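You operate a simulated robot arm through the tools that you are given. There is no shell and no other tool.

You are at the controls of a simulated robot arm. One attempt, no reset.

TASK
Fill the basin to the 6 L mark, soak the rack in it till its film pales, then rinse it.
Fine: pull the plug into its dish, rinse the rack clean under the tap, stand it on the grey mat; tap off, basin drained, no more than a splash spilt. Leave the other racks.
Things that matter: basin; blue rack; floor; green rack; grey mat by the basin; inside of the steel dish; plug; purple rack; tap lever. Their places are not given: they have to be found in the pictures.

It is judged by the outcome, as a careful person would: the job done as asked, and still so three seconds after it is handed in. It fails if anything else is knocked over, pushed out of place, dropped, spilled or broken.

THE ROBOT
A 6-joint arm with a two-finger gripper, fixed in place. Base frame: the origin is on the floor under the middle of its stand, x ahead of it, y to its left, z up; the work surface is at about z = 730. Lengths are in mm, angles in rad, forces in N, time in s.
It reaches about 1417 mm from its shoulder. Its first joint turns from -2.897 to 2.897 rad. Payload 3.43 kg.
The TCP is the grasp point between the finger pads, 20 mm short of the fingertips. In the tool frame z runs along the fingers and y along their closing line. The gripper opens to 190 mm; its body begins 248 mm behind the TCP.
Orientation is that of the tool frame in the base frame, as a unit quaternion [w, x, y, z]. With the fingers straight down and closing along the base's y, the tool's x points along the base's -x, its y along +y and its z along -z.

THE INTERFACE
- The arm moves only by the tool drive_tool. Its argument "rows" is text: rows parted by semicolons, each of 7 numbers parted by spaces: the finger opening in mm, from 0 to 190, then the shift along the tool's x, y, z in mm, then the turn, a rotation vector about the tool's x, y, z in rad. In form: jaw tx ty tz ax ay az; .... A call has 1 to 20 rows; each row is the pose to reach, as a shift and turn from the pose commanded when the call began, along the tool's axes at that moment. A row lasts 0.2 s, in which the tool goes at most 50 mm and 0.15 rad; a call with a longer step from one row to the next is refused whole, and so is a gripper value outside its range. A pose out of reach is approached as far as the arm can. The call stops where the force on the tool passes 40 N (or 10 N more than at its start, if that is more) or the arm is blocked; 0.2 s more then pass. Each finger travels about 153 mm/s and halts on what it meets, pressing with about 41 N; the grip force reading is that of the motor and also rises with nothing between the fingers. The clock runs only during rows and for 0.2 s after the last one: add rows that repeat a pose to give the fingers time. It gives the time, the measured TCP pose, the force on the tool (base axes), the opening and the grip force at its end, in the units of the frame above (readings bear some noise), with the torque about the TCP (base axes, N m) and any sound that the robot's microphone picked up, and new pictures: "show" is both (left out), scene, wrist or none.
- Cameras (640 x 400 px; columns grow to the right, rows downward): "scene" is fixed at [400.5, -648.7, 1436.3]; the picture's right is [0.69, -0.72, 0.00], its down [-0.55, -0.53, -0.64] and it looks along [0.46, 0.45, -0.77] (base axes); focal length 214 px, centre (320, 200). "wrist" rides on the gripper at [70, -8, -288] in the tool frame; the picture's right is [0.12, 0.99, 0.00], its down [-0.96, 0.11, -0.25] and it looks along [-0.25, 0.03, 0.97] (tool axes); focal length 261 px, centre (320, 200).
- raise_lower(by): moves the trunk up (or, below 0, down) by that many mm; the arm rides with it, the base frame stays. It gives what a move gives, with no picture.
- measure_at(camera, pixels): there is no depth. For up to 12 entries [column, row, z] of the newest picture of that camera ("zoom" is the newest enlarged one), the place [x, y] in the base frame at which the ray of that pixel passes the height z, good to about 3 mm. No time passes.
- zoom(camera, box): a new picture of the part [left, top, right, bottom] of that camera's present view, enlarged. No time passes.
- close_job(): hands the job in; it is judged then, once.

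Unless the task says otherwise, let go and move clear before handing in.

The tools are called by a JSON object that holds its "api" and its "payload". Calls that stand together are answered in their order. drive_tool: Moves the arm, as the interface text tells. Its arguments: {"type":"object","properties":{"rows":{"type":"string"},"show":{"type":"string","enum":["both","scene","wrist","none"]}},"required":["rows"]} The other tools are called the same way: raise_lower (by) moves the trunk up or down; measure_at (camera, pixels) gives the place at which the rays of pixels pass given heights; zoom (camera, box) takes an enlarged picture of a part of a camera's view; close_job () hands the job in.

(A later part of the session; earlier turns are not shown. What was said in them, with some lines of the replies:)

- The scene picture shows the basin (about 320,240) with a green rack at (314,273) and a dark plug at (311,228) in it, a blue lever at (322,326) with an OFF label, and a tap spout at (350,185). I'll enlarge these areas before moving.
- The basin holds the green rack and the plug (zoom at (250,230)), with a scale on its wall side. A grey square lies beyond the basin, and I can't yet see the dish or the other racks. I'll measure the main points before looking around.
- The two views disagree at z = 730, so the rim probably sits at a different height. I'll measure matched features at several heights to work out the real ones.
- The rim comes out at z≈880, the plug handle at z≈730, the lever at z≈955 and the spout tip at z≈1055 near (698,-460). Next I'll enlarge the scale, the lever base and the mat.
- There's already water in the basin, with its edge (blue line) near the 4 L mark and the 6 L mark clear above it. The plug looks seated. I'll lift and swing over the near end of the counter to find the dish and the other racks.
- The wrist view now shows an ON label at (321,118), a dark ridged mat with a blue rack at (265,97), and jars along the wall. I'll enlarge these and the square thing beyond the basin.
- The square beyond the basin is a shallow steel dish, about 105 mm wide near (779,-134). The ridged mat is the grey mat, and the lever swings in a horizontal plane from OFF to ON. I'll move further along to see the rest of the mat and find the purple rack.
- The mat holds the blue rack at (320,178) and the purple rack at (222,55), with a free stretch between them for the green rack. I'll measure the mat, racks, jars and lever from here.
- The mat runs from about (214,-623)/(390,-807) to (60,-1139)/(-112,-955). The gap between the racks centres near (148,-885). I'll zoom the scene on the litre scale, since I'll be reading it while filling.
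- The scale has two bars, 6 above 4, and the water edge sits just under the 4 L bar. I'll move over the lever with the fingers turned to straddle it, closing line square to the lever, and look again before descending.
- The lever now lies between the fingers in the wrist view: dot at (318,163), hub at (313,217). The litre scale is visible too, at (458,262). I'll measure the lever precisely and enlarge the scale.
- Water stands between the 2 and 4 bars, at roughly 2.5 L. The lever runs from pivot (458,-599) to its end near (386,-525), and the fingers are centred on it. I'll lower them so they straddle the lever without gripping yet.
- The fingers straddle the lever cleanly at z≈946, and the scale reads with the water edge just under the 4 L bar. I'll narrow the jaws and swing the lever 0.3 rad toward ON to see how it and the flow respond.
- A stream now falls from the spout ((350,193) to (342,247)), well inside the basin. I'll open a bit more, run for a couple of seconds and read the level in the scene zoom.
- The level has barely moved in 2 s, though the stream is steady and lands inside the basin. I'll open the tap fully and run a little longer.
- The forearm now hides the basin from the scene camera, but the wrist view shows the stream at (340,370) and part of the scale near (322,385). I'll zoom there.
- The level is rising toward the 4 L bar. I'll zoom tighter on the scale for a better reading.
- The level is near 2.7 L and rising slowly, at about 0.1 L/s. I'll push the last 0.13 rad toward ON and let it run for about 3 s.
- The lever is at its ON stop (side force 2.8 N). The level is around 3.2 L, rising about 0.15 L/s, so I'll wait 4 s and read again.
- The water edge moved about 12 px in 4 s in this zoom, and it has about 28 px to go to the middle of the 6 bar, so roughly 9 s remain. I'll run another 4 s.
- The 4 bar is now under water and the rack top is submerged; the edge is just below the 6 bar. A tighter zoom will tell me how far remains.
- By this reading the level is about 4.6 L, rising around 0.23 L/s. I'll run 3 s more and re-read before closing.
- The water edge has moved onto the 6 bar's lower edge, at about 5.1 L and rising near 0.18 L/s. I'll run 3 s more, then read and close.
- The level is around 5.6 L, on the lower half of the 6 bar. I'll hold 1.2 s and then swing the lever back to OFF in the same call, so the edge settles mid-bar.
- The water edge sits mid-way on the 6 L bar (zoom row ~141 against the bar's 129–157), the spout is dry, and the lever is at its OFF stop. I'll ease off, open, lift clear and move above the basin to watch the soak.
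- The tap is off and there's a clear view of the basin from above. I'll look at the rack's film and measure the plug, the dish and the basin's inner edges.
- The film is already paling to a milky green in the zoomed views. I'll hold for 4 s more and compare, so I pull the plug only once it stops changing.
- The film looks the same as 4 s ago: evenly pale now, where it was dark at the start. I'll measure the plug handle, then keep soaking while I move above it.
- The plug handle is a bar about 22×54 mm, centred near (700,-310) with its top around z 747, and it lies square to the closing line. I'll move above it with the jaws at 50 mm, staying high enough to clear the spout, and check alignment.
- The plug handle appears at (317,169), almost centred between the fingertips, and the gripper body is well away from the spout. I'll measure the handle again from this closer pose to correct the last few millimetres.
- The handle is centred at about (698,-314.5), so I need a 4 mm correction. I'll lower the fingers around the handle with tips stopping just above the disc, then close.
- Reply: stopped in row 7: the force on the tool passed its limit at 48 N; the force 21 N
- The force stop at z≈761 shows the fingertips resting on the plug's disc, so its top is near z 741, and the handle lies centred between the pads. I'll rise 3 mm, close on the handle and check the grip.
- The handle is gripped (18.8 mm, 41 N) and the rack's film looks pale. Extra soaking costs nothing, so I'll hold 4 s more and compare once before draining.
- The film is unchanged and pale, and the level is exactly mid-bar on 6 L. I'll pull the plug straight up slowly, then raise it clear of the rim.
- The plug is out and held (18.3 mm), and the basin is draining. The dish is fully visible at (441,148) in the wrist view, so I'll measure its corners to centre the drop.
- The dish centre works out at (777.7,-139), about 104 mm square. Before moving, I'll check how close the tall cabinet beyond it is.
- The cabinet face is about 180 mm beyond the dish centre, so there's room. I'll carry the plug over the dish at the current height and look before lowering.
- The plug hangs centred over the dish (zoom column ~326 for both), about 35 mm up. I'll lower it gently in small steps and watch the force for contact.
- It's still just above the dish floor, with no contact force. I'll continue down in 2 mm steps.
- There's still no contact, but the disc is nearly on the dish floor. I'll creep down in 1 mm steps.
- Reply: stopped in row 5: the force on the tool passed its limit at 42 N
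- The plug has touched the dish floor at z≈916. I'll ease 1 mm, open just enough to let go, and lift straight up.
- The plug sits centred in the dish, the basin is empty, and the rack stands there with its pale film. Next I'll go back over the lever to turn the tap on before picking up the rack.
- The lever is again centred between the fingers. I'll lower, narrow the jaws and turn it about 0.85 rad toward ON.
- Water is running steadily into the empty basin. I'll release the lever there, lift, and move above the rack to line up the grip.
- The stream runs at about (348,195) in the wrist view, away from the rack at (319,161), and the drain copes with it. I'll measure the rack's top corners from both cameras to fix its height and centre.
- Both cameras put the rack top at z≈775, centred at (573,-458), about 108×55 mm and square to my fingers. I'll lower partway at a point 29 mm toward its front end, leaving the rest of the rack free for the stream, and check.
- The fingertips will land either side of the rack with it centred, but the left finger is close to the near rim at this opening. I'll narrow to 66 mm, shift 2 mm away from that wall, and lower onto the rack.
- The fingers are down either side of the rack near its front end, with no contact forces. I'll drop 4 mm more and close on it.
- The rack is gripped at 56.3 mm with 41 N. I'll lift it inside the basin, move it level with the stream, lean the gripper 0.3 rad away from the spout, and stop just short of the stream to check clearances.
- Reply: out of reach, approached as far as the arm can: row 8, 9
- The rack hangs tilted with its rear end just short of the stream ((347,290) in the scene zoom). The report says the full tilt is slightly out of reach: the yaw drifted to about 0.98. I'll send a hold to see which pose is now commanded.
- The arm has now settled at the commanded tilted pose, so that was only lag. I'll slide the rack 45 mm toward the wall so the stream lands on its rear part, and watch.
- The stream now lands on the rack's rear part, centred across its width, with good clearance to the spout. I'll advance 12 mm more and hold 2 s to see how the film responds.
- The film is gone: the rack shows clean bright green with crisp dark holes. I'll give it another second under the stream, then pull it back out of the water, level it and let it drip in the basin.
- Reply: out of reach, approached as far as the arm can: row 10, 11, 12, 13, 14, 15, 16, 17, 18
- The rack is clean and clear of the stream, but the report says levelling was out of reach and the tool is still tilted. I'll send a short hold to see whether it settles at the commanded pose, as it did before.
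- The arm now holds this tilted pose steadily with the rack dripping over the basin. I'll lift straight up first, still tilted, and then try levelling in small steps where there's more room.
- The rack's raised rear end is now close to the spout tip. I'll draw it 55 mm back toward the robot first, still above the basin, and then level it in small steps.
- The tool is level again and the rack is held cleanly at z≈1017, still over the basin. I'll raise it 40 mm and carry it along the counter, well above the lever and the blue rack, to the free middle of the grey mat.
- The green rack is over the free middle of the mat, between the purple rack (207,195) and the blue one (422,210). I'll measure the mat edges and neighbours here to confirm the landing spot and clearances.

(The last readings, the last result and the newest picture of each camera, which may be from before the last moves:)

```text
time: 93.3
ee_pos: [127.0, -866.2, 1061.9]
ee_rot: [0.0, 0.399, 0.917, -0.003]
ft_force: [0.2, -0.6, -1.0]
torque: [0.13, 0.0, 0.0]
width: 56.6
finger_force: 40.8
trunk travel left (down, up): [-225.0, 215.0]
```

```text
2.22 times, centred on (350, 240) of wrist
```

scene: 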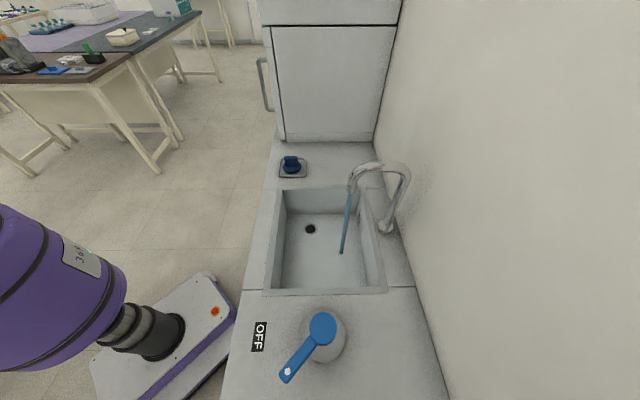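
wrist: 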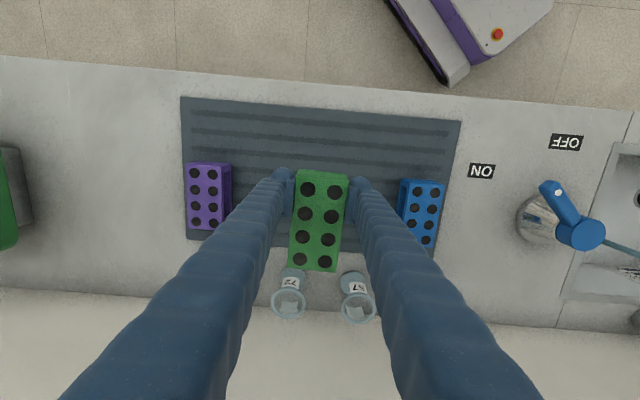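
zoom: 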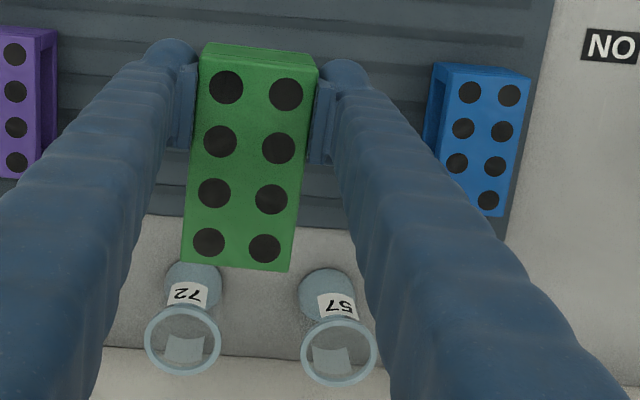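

The landing spot is the mat's centre, near (143,-883), with over 60 mm to each neighbouring rack even with the fingers. I'll lower to just above the mat.

{"api": "drive_tool", "payload": {"rows": "35 0 0 40 0 0 0; 35 0 0 80 0 0 0; 35 0 0 110 0 0 0; 35 0 0 122 0 0 0; 35 0 0 128 0 0 0; 35 0 0 128 0 0 0"}}

{"api": "zoom", "payload": {"camera": "wrist", "box": [160, 60, 480, 300]}}

```text
time: 94.7
ee_pos: [128.7, -866.0, 932.2]
ee_rot: [0.0, 0.399, 0.917, -0.002]
ft_force: [0.8, -0.8, -1.0]
torque: [0.06, 0.0, -0.01]
width: 56.2
finger_force: 41.1
trunk travel left (down, up): [-225.0, 215.0]
```

scene: 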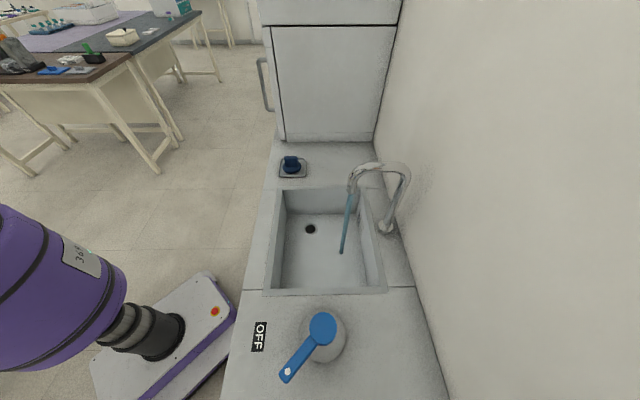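
wrist: 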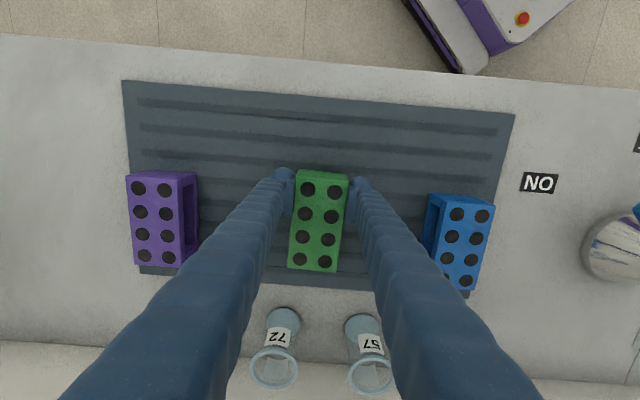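

```text
1.67 times, centred on (320, 180) of wrist
```

zoom: 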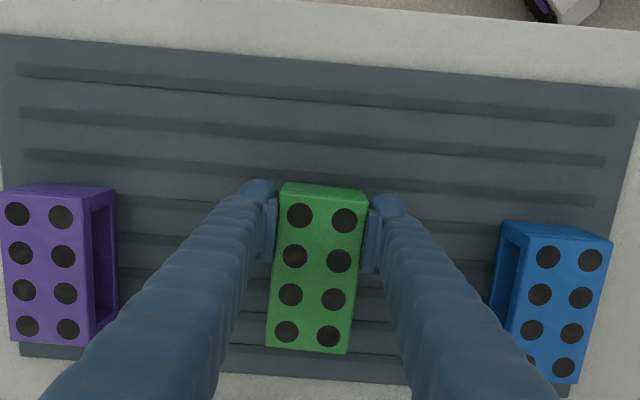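

The green rack hangs just above the mat, well inside its edges. I'll creep down until contact shows in the force.

{"api": "drive_tool", "payload": {"rows": "35 0 0 1.5 0 0 0; 35 0 0 3 0 0 0; 35 0 0 4.5 0 0 0; 35 0 0 4.5 0 0 0", "show": "none"}}

```text
time: 95.7
ee_pos: [127.3, -866.9, 927.7]
ee_rot: [-0.001, 0.4, 0.917, -0.003]
ft_force: [-0.4, 0.7, -0.6]
torque: [0.02, 0.01, 0.01]
width: 56.5
finger_force: 41.2
trunk travel left (down, up): [-225.0, 215.0]
```

{"api": "drive_tool", "payload": {"rows": "35 0 0 1 0 0 0; 35 0 0 2 0 0 0; 35 0 0 3 0 0 0; 35 0 0 4 0 0 0; 35 0 0 4 0 0 0", "show": "none"}}

```text
time: 96.9
ee_pos: [127.0, -867.3, 925.0]
ee_rot: [0.0, 0.399, 0.917, -0.003]
ft_force: [0.0, -0.8, -2.0]
torque: [0.03, 0.04, 0.01]
width: 56.3
finger_force: 41.3
trunk travel left (down, up): [-225.0, 215.0]
```

There's still no contact at z≈925, so I'll continue in 1 mm steps.

{"api": "drive_tool", "payload": {"rows": "35 0 0 1 0 0 0; 35 0 0 2 0 0 0; 35 0 0 3 0 0 0; 35 0 0 4 0 0 0; 35 0 0 4 0 0 0", "show": "wrist"}}

{"api": "zoom", "payload": {"camera": "wrist", "box": [240, 140, 400, 300]}}

```text
time: 98.1
ee_pos: [128.7, -869.1, 921.5]
ee_rot: [0.0, 0.4, 0.917, -0.004]
ft_force: [-1.7, -1.0, 8.2]
torque: [-0.35, -0.64, -0.09]
width: 56.2
finger_force: 40.7
trunk travel left (down, up): [-225.0, 215.0]
```

wrist: 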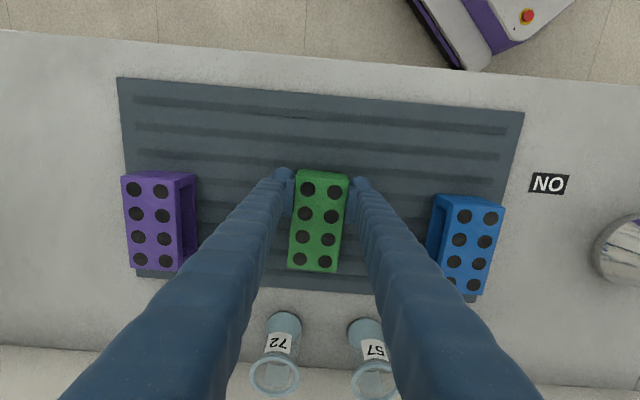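

```text
2.50 times, centred on (320, 220) of wrist
```

zoom: 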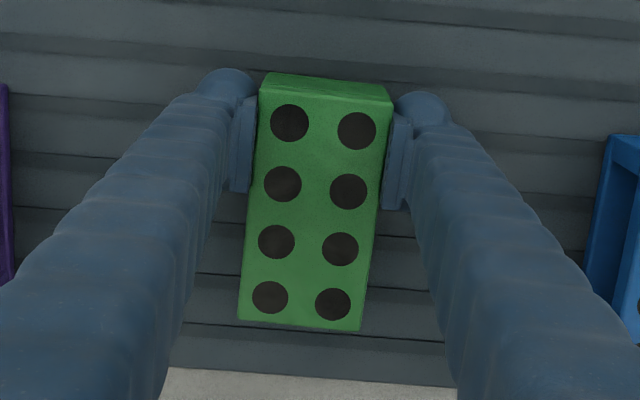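

The rack has touched down (8 N), rear end first by a hair. I'll press 1 mm more to seat it, then open slightly and lift straight up.

{"api": "drive_tool", "payload": {"rows": "35 0 0 1 0 0 0; 35 0 0 1 0 0 0; 50 0 0 1 0 0 0; 62 0 0 1 0 0 0; 76 0 0 1 0 0 0; 80 0 0 1 0 0 0; 80 0 0 1 0 0 0", "show": "wrist"}}

{"api": "zoom", "payload": {"camera": "wrist", "box": [240, 140, 400, 300]}}

```text
time: 99.7
ee_pos: [127.8, -867.5, 919.2]
ee_rot: [-0.001, 0.399, 0.917, -0.002]
ft_force: [0.1, -0.2, 0.3]
torque: [-0.01, 0.0, 0.0]
width: 79.8
finger_force: 0.2
trunk travel left (down, up): [-225.0, 215.0]
```

wrist: 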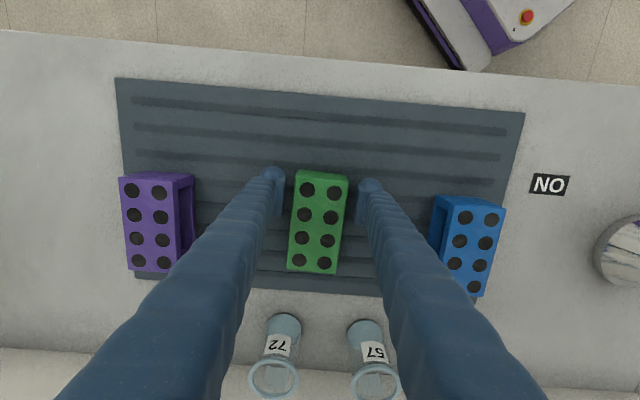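

```text
2.50 times, centred on (320, 220) of wrist
```

zoom: 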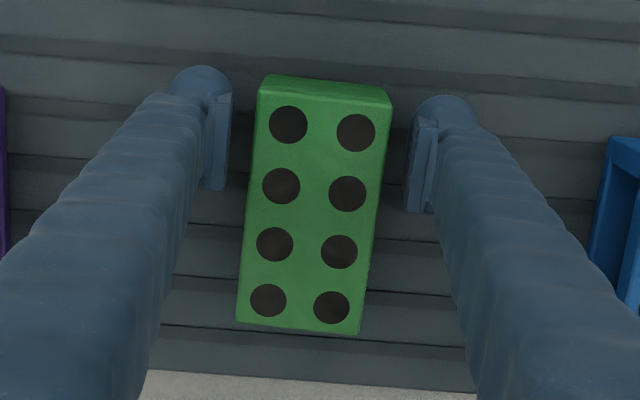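

The rack stands on the mat between the other two, released with no load on the fingers. I'll lift straight up and go back to the lever to turn the tap off.

{"api": "drive_tool", "payload": {"rows": "80 0 0 -10 0 0 0; 80 0 0 -40 0 0 0; 80 0 0 -80 0 0 0; 80 0 0 -120 0 0 0; 80 0 0 -160 0 0 0; 80 0 0 -200 0 0 0; 80 1.8 41.3 -200 0 0 -0.0945; 80 3.6 82.7 -200 0 0 -0.189; 80 5.4 124 -200 0 0 -0.2835; 80 7.2 165.3 -200 0 0 -0.378; 80 9 206.7 -200 0 0 -0.4725; 80 10.8 248 -200 0 0 -0.567; 80 12.6 289.3 -200 0 0 -0.6615; 80 14.4 330.7 -200 0 0 -0.756; 80 16.2 372 -200 0 0 -0.85; 80 16.2 372 -200 0 0 -0.85"}}

{"api": "zoom", "payload": {"camera": "wrist", "box": [240, 100, 400, 280]}}

{"api": "zoom", "payload": {"camera": "wrist", "box": [100, 0, 420, 180]}}

```text
time: 103.1
ee_pos: [391.9, -599.6, 1116.3]
ee_rot: [-0.002, -0.015, 1.0, -0.002]
ft_force: [-0.1, 1.7, 0.6]
torque: [-0.02, -0.01, -0.01]
width: 80.0
finger_force: 0.0
trunk travel left (down, up): [-225.0, 215.0]
```

scene: 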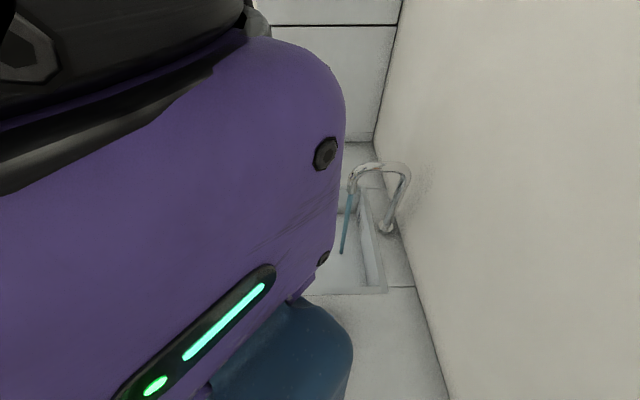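
wrist: 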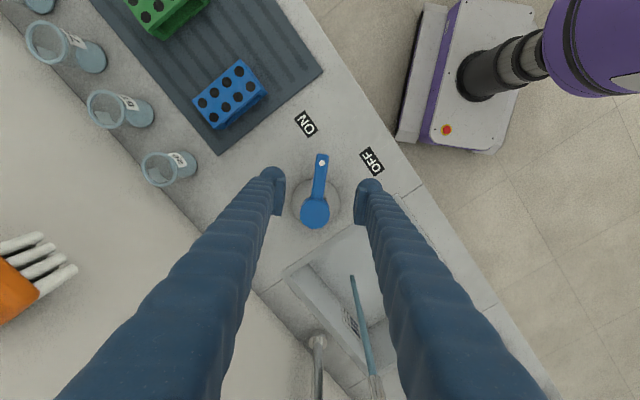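

```text
2.22 times, centred on (320, 190) of wrist
```

zoom: 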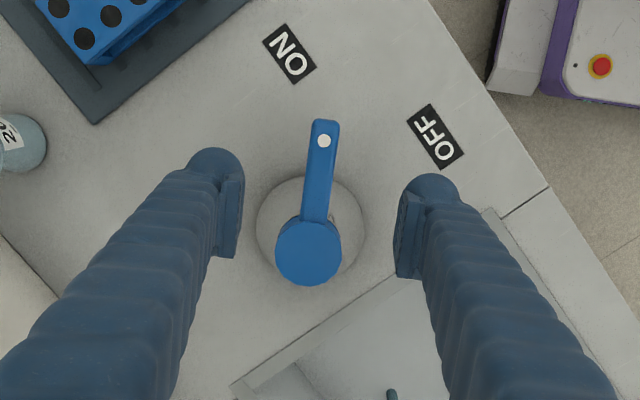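

```text
2.00 times, centred on (260, 90) of wrist
```

zoom: 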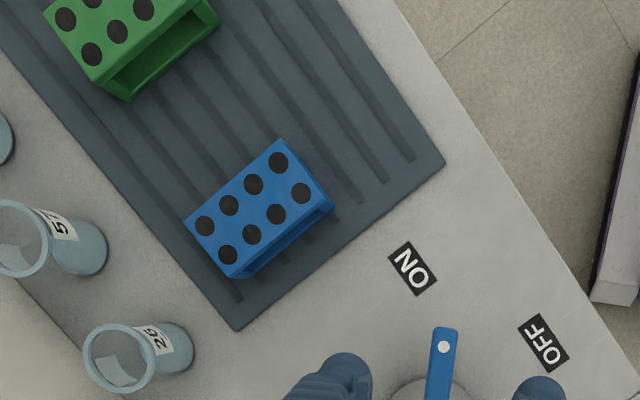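

The lever is centred between the fingers again, still at ON. I'll lower, narrow the jaws and swing it back to the OFF stop.

{"api": "drive_tool", "payload": {"rows": "70 0 0 45 0 0 0; 60 0 0 90 0 0 0; 60 0 0 135 0 0 0; 60 0 0 160 0 0 0; 60 0 0 170 0 0 0; 45 0 0 170 0 0 0; 34 0 0 170 0 0 0; 34 -0.7 9.7 170 0 0 0.14; 34 -2.7 19.15 170 0 0 0.28; 34 -6 28.3 170 0 0 0.42; 34 -10.6 36.8 170 0 0 0.56; 34 -16.3 44.6 170 0 0 0.70; 34 -23.1 51.6 170 0 0 0.84; 34 -27.9 55.6 170 0 0 0.93; 34 -27.9 55.6 170 0 0 0.93; 34 -27.9 55.6 170 0 0 0.93"}}

{"api": "zoom", "payload": {"camera": "scene", "box": [240, 150, 420, 380]}}

{"api": "zoom", "payload": {"camera": "wrist", "box": [240, 100, 400, 290]}}

```text
time: 106.5
ee_pos: [415.1, -546.2, 947.0]
ee_rot: [-0.001, 0.437, 0.9, -0.003]
ft_force: [-5.0, -2.8, -1.8]
torque: [-0.06, -0.12, 0.1]
width: 37.4
finger_force: 3.0
trunk travel left (down, up): [-225.0, 215.0]
```

scene: 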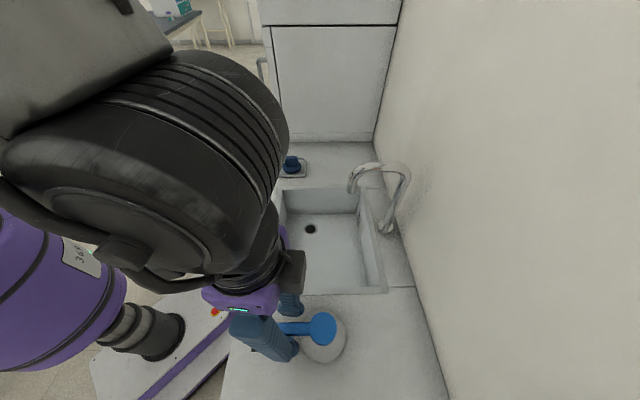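
wrist: 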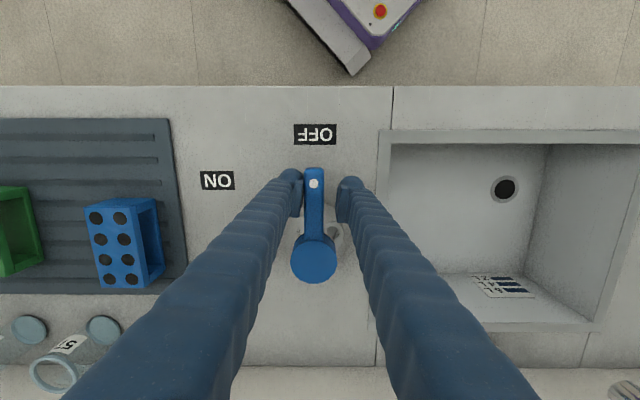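

```text
1.74 times, centred on (330, 265) of scene
```

zoom: 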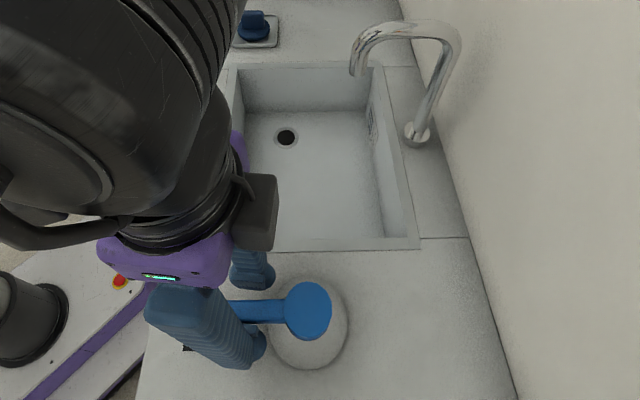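

```text
2.11 times, centred on (320, 195) of wrist
```

zoom: 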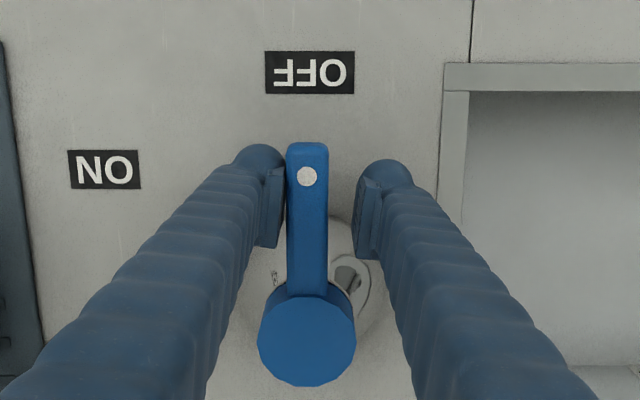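

The stream has stopped, the basin is empty and the lever is at its OFF stop. I'll ease off, open, lift clear and move aside to check the final state.

{"api": "drive_tool", "payload": {"rows": "34 -0.2 -5.5 0 0 0 -0.08; 50 -0.2 -5.5 0 0 0 -0.08; 70 -0.2 -5.5 0 0 0 -0.08; 80 -0.2 -5.5 0 0 0 -0.08; 80 -0.2 -5.5 -45 0 0 -0.08; 80 -0.2 -5.5 -90 0 0 -0.08; 80 -0.2 -5.5 -135 0 0 -0.08; 80 -0.2 -5.5 -180 0 0 -0.08; 80 -0.2 -5.5 -225 0 0 -0.08; 80 -0.2 -5.5 -270 0 0 -0.08; 80 20 -40 -280 0 0 -0.08; 80 40 -80 -280 0 0 -0.08; 80 60 -120 -280 0 0 -0.08; 80 80 -160 -280 0 0 -0.08; 80 100 -200 -280 0 0 -0.08; 80 120 -240 -280 0 0 -0.08"}}

{"api": "zoom", "payload": {"camera": "scene", "box": [230, 130, 430, 370]}}

{"api": "zoom", "payload": {"camera": "wrist", "box": [100, 60, 520, 300]}}

```text
time: 109.9
ee_pos: [150.4, -599.5, 1225.8]
ee_rot: [0.0, 0.399, 0.917, -0.003]
ft_force: [0.0, 0.2, 0.1]
torque: [-0.02, -0.05, 0.03]
width: 80.4
finger_force: 0.1
trunk travel left (down, up): [-225.0, 215.0]
```

scene: 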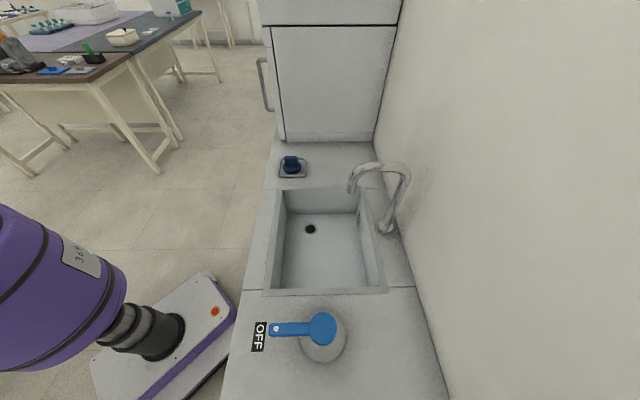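
wrist: 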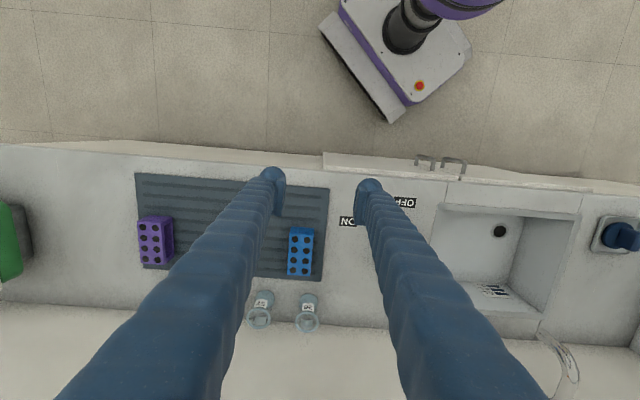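

```text
1.67 times, centred on (330, 250) of scene
```

zoom: 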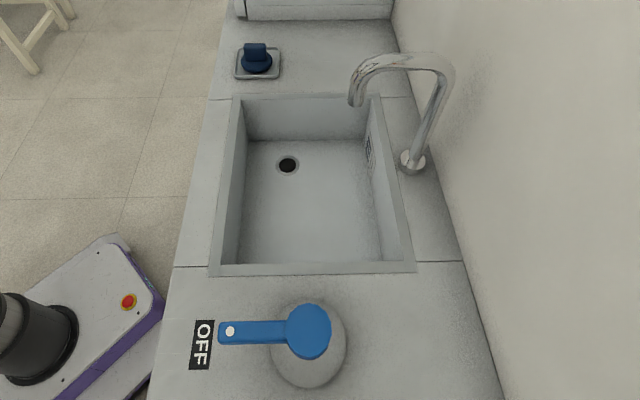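

```text
1.52 times, centred on (310, 180) of wrist
```

zoom: 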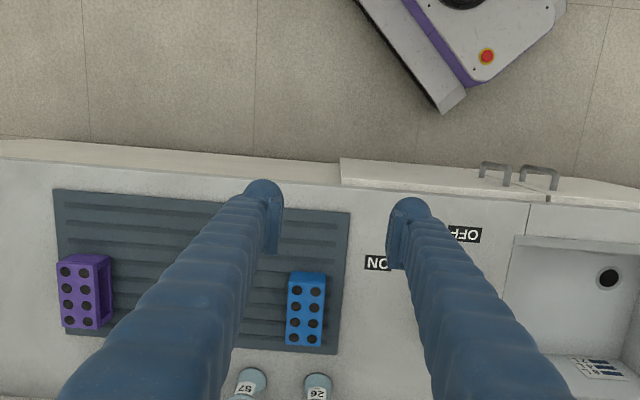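

The tap is off, the basin is empty and the plug is in its dish; the left finger hides the green rack. I'll shift sideways to see it standing on the mat.

{"api": "drive_tool", "payload": {"rows": "80 0 -40 0 0 0 0; 80 0 -80 0 0 0 0; 80 0 -120 0 0 0 0; 80 0 -150 0 0 0 0; 80 0 -150 0 0 0 0", "show": "wrist"}}

{"api": "zoom", "payload": {"camera": "wrist", "box": [180, 140, 480, 340]}}

{"api": "zoom", "payload": {"camera": "scene", "box": [240, 130, 420, 300]}}

```text
time: 111.1
ee_pos: [44.4, -699.6, 1228.6]
ee_rot: [-0.001, 0.399, 0.917, -0.002]
ft_force: [0.5, -0.5, 0.1]
torque: [0.07, 0.03, -0.02]
width: 80.3
finger_force: 0.1
trunk travel left (down, up): [-225.0, 215.0]
```

wrist: 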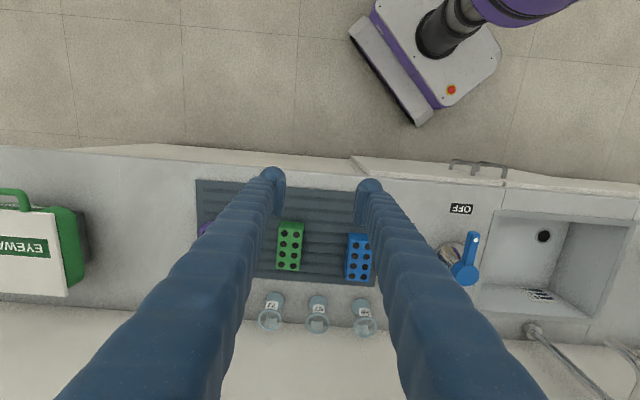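

```text
2.00 times, centred on (330, 240) of wrist
```

zoom: 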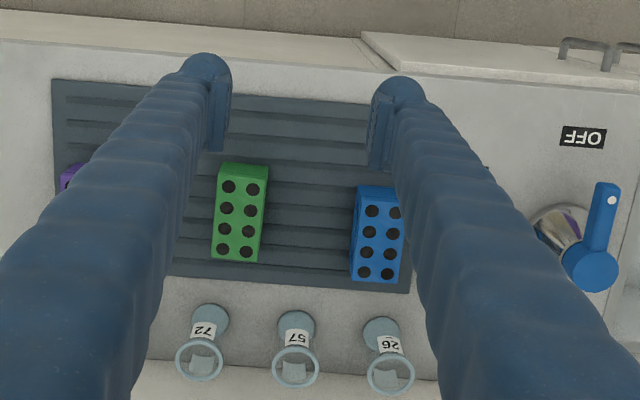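

```text
2.35 times, centred on (330, 215) of scene
```

zoom: 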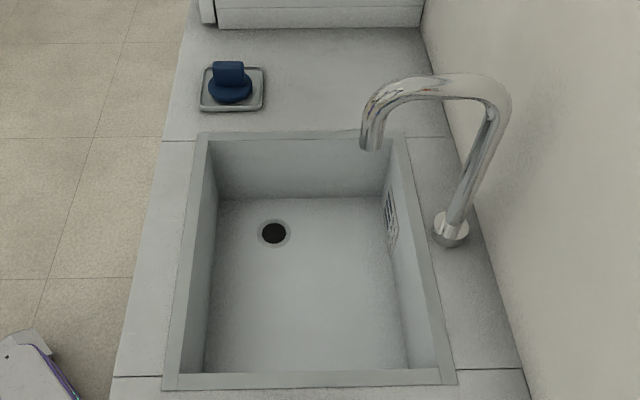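

The last pictures show the job finished. The green rack is clean and standing on the grey mat at (290,245) with the other racks where they were. The plug is in its dish, the lever points to OFF, there is no stream, the basin is empty, and the counter looks dry. The gripper is open and clear, so I'm handing the job in.

{"api": "close_job", "payload": {}}

```text
The job is handed in.
```

The job is done and handed in; its verdict hasn't come back.

- **Filling:** I filled the basin until the water edge sat in the middle of the 6 L bar, then closed the tap.
- **Soaking:** The green rack soaked until its film turned pale and stopped changing, about 17 seconds at the full level.
- **Draining:** I pulled the plug into the steel dish, and the basin emptied.
- **Rinsing:** I held the rack under the tap until the film was gone and it showed plain green. It dripped over the basin before I carried it across.
- **Final state:** The rack stands in the middle of the grey mat between the blue and purple racks, which I didn't touch. The tap is off and the basin is empty. No spilt water showed in the last pictures, and the arm is clear.
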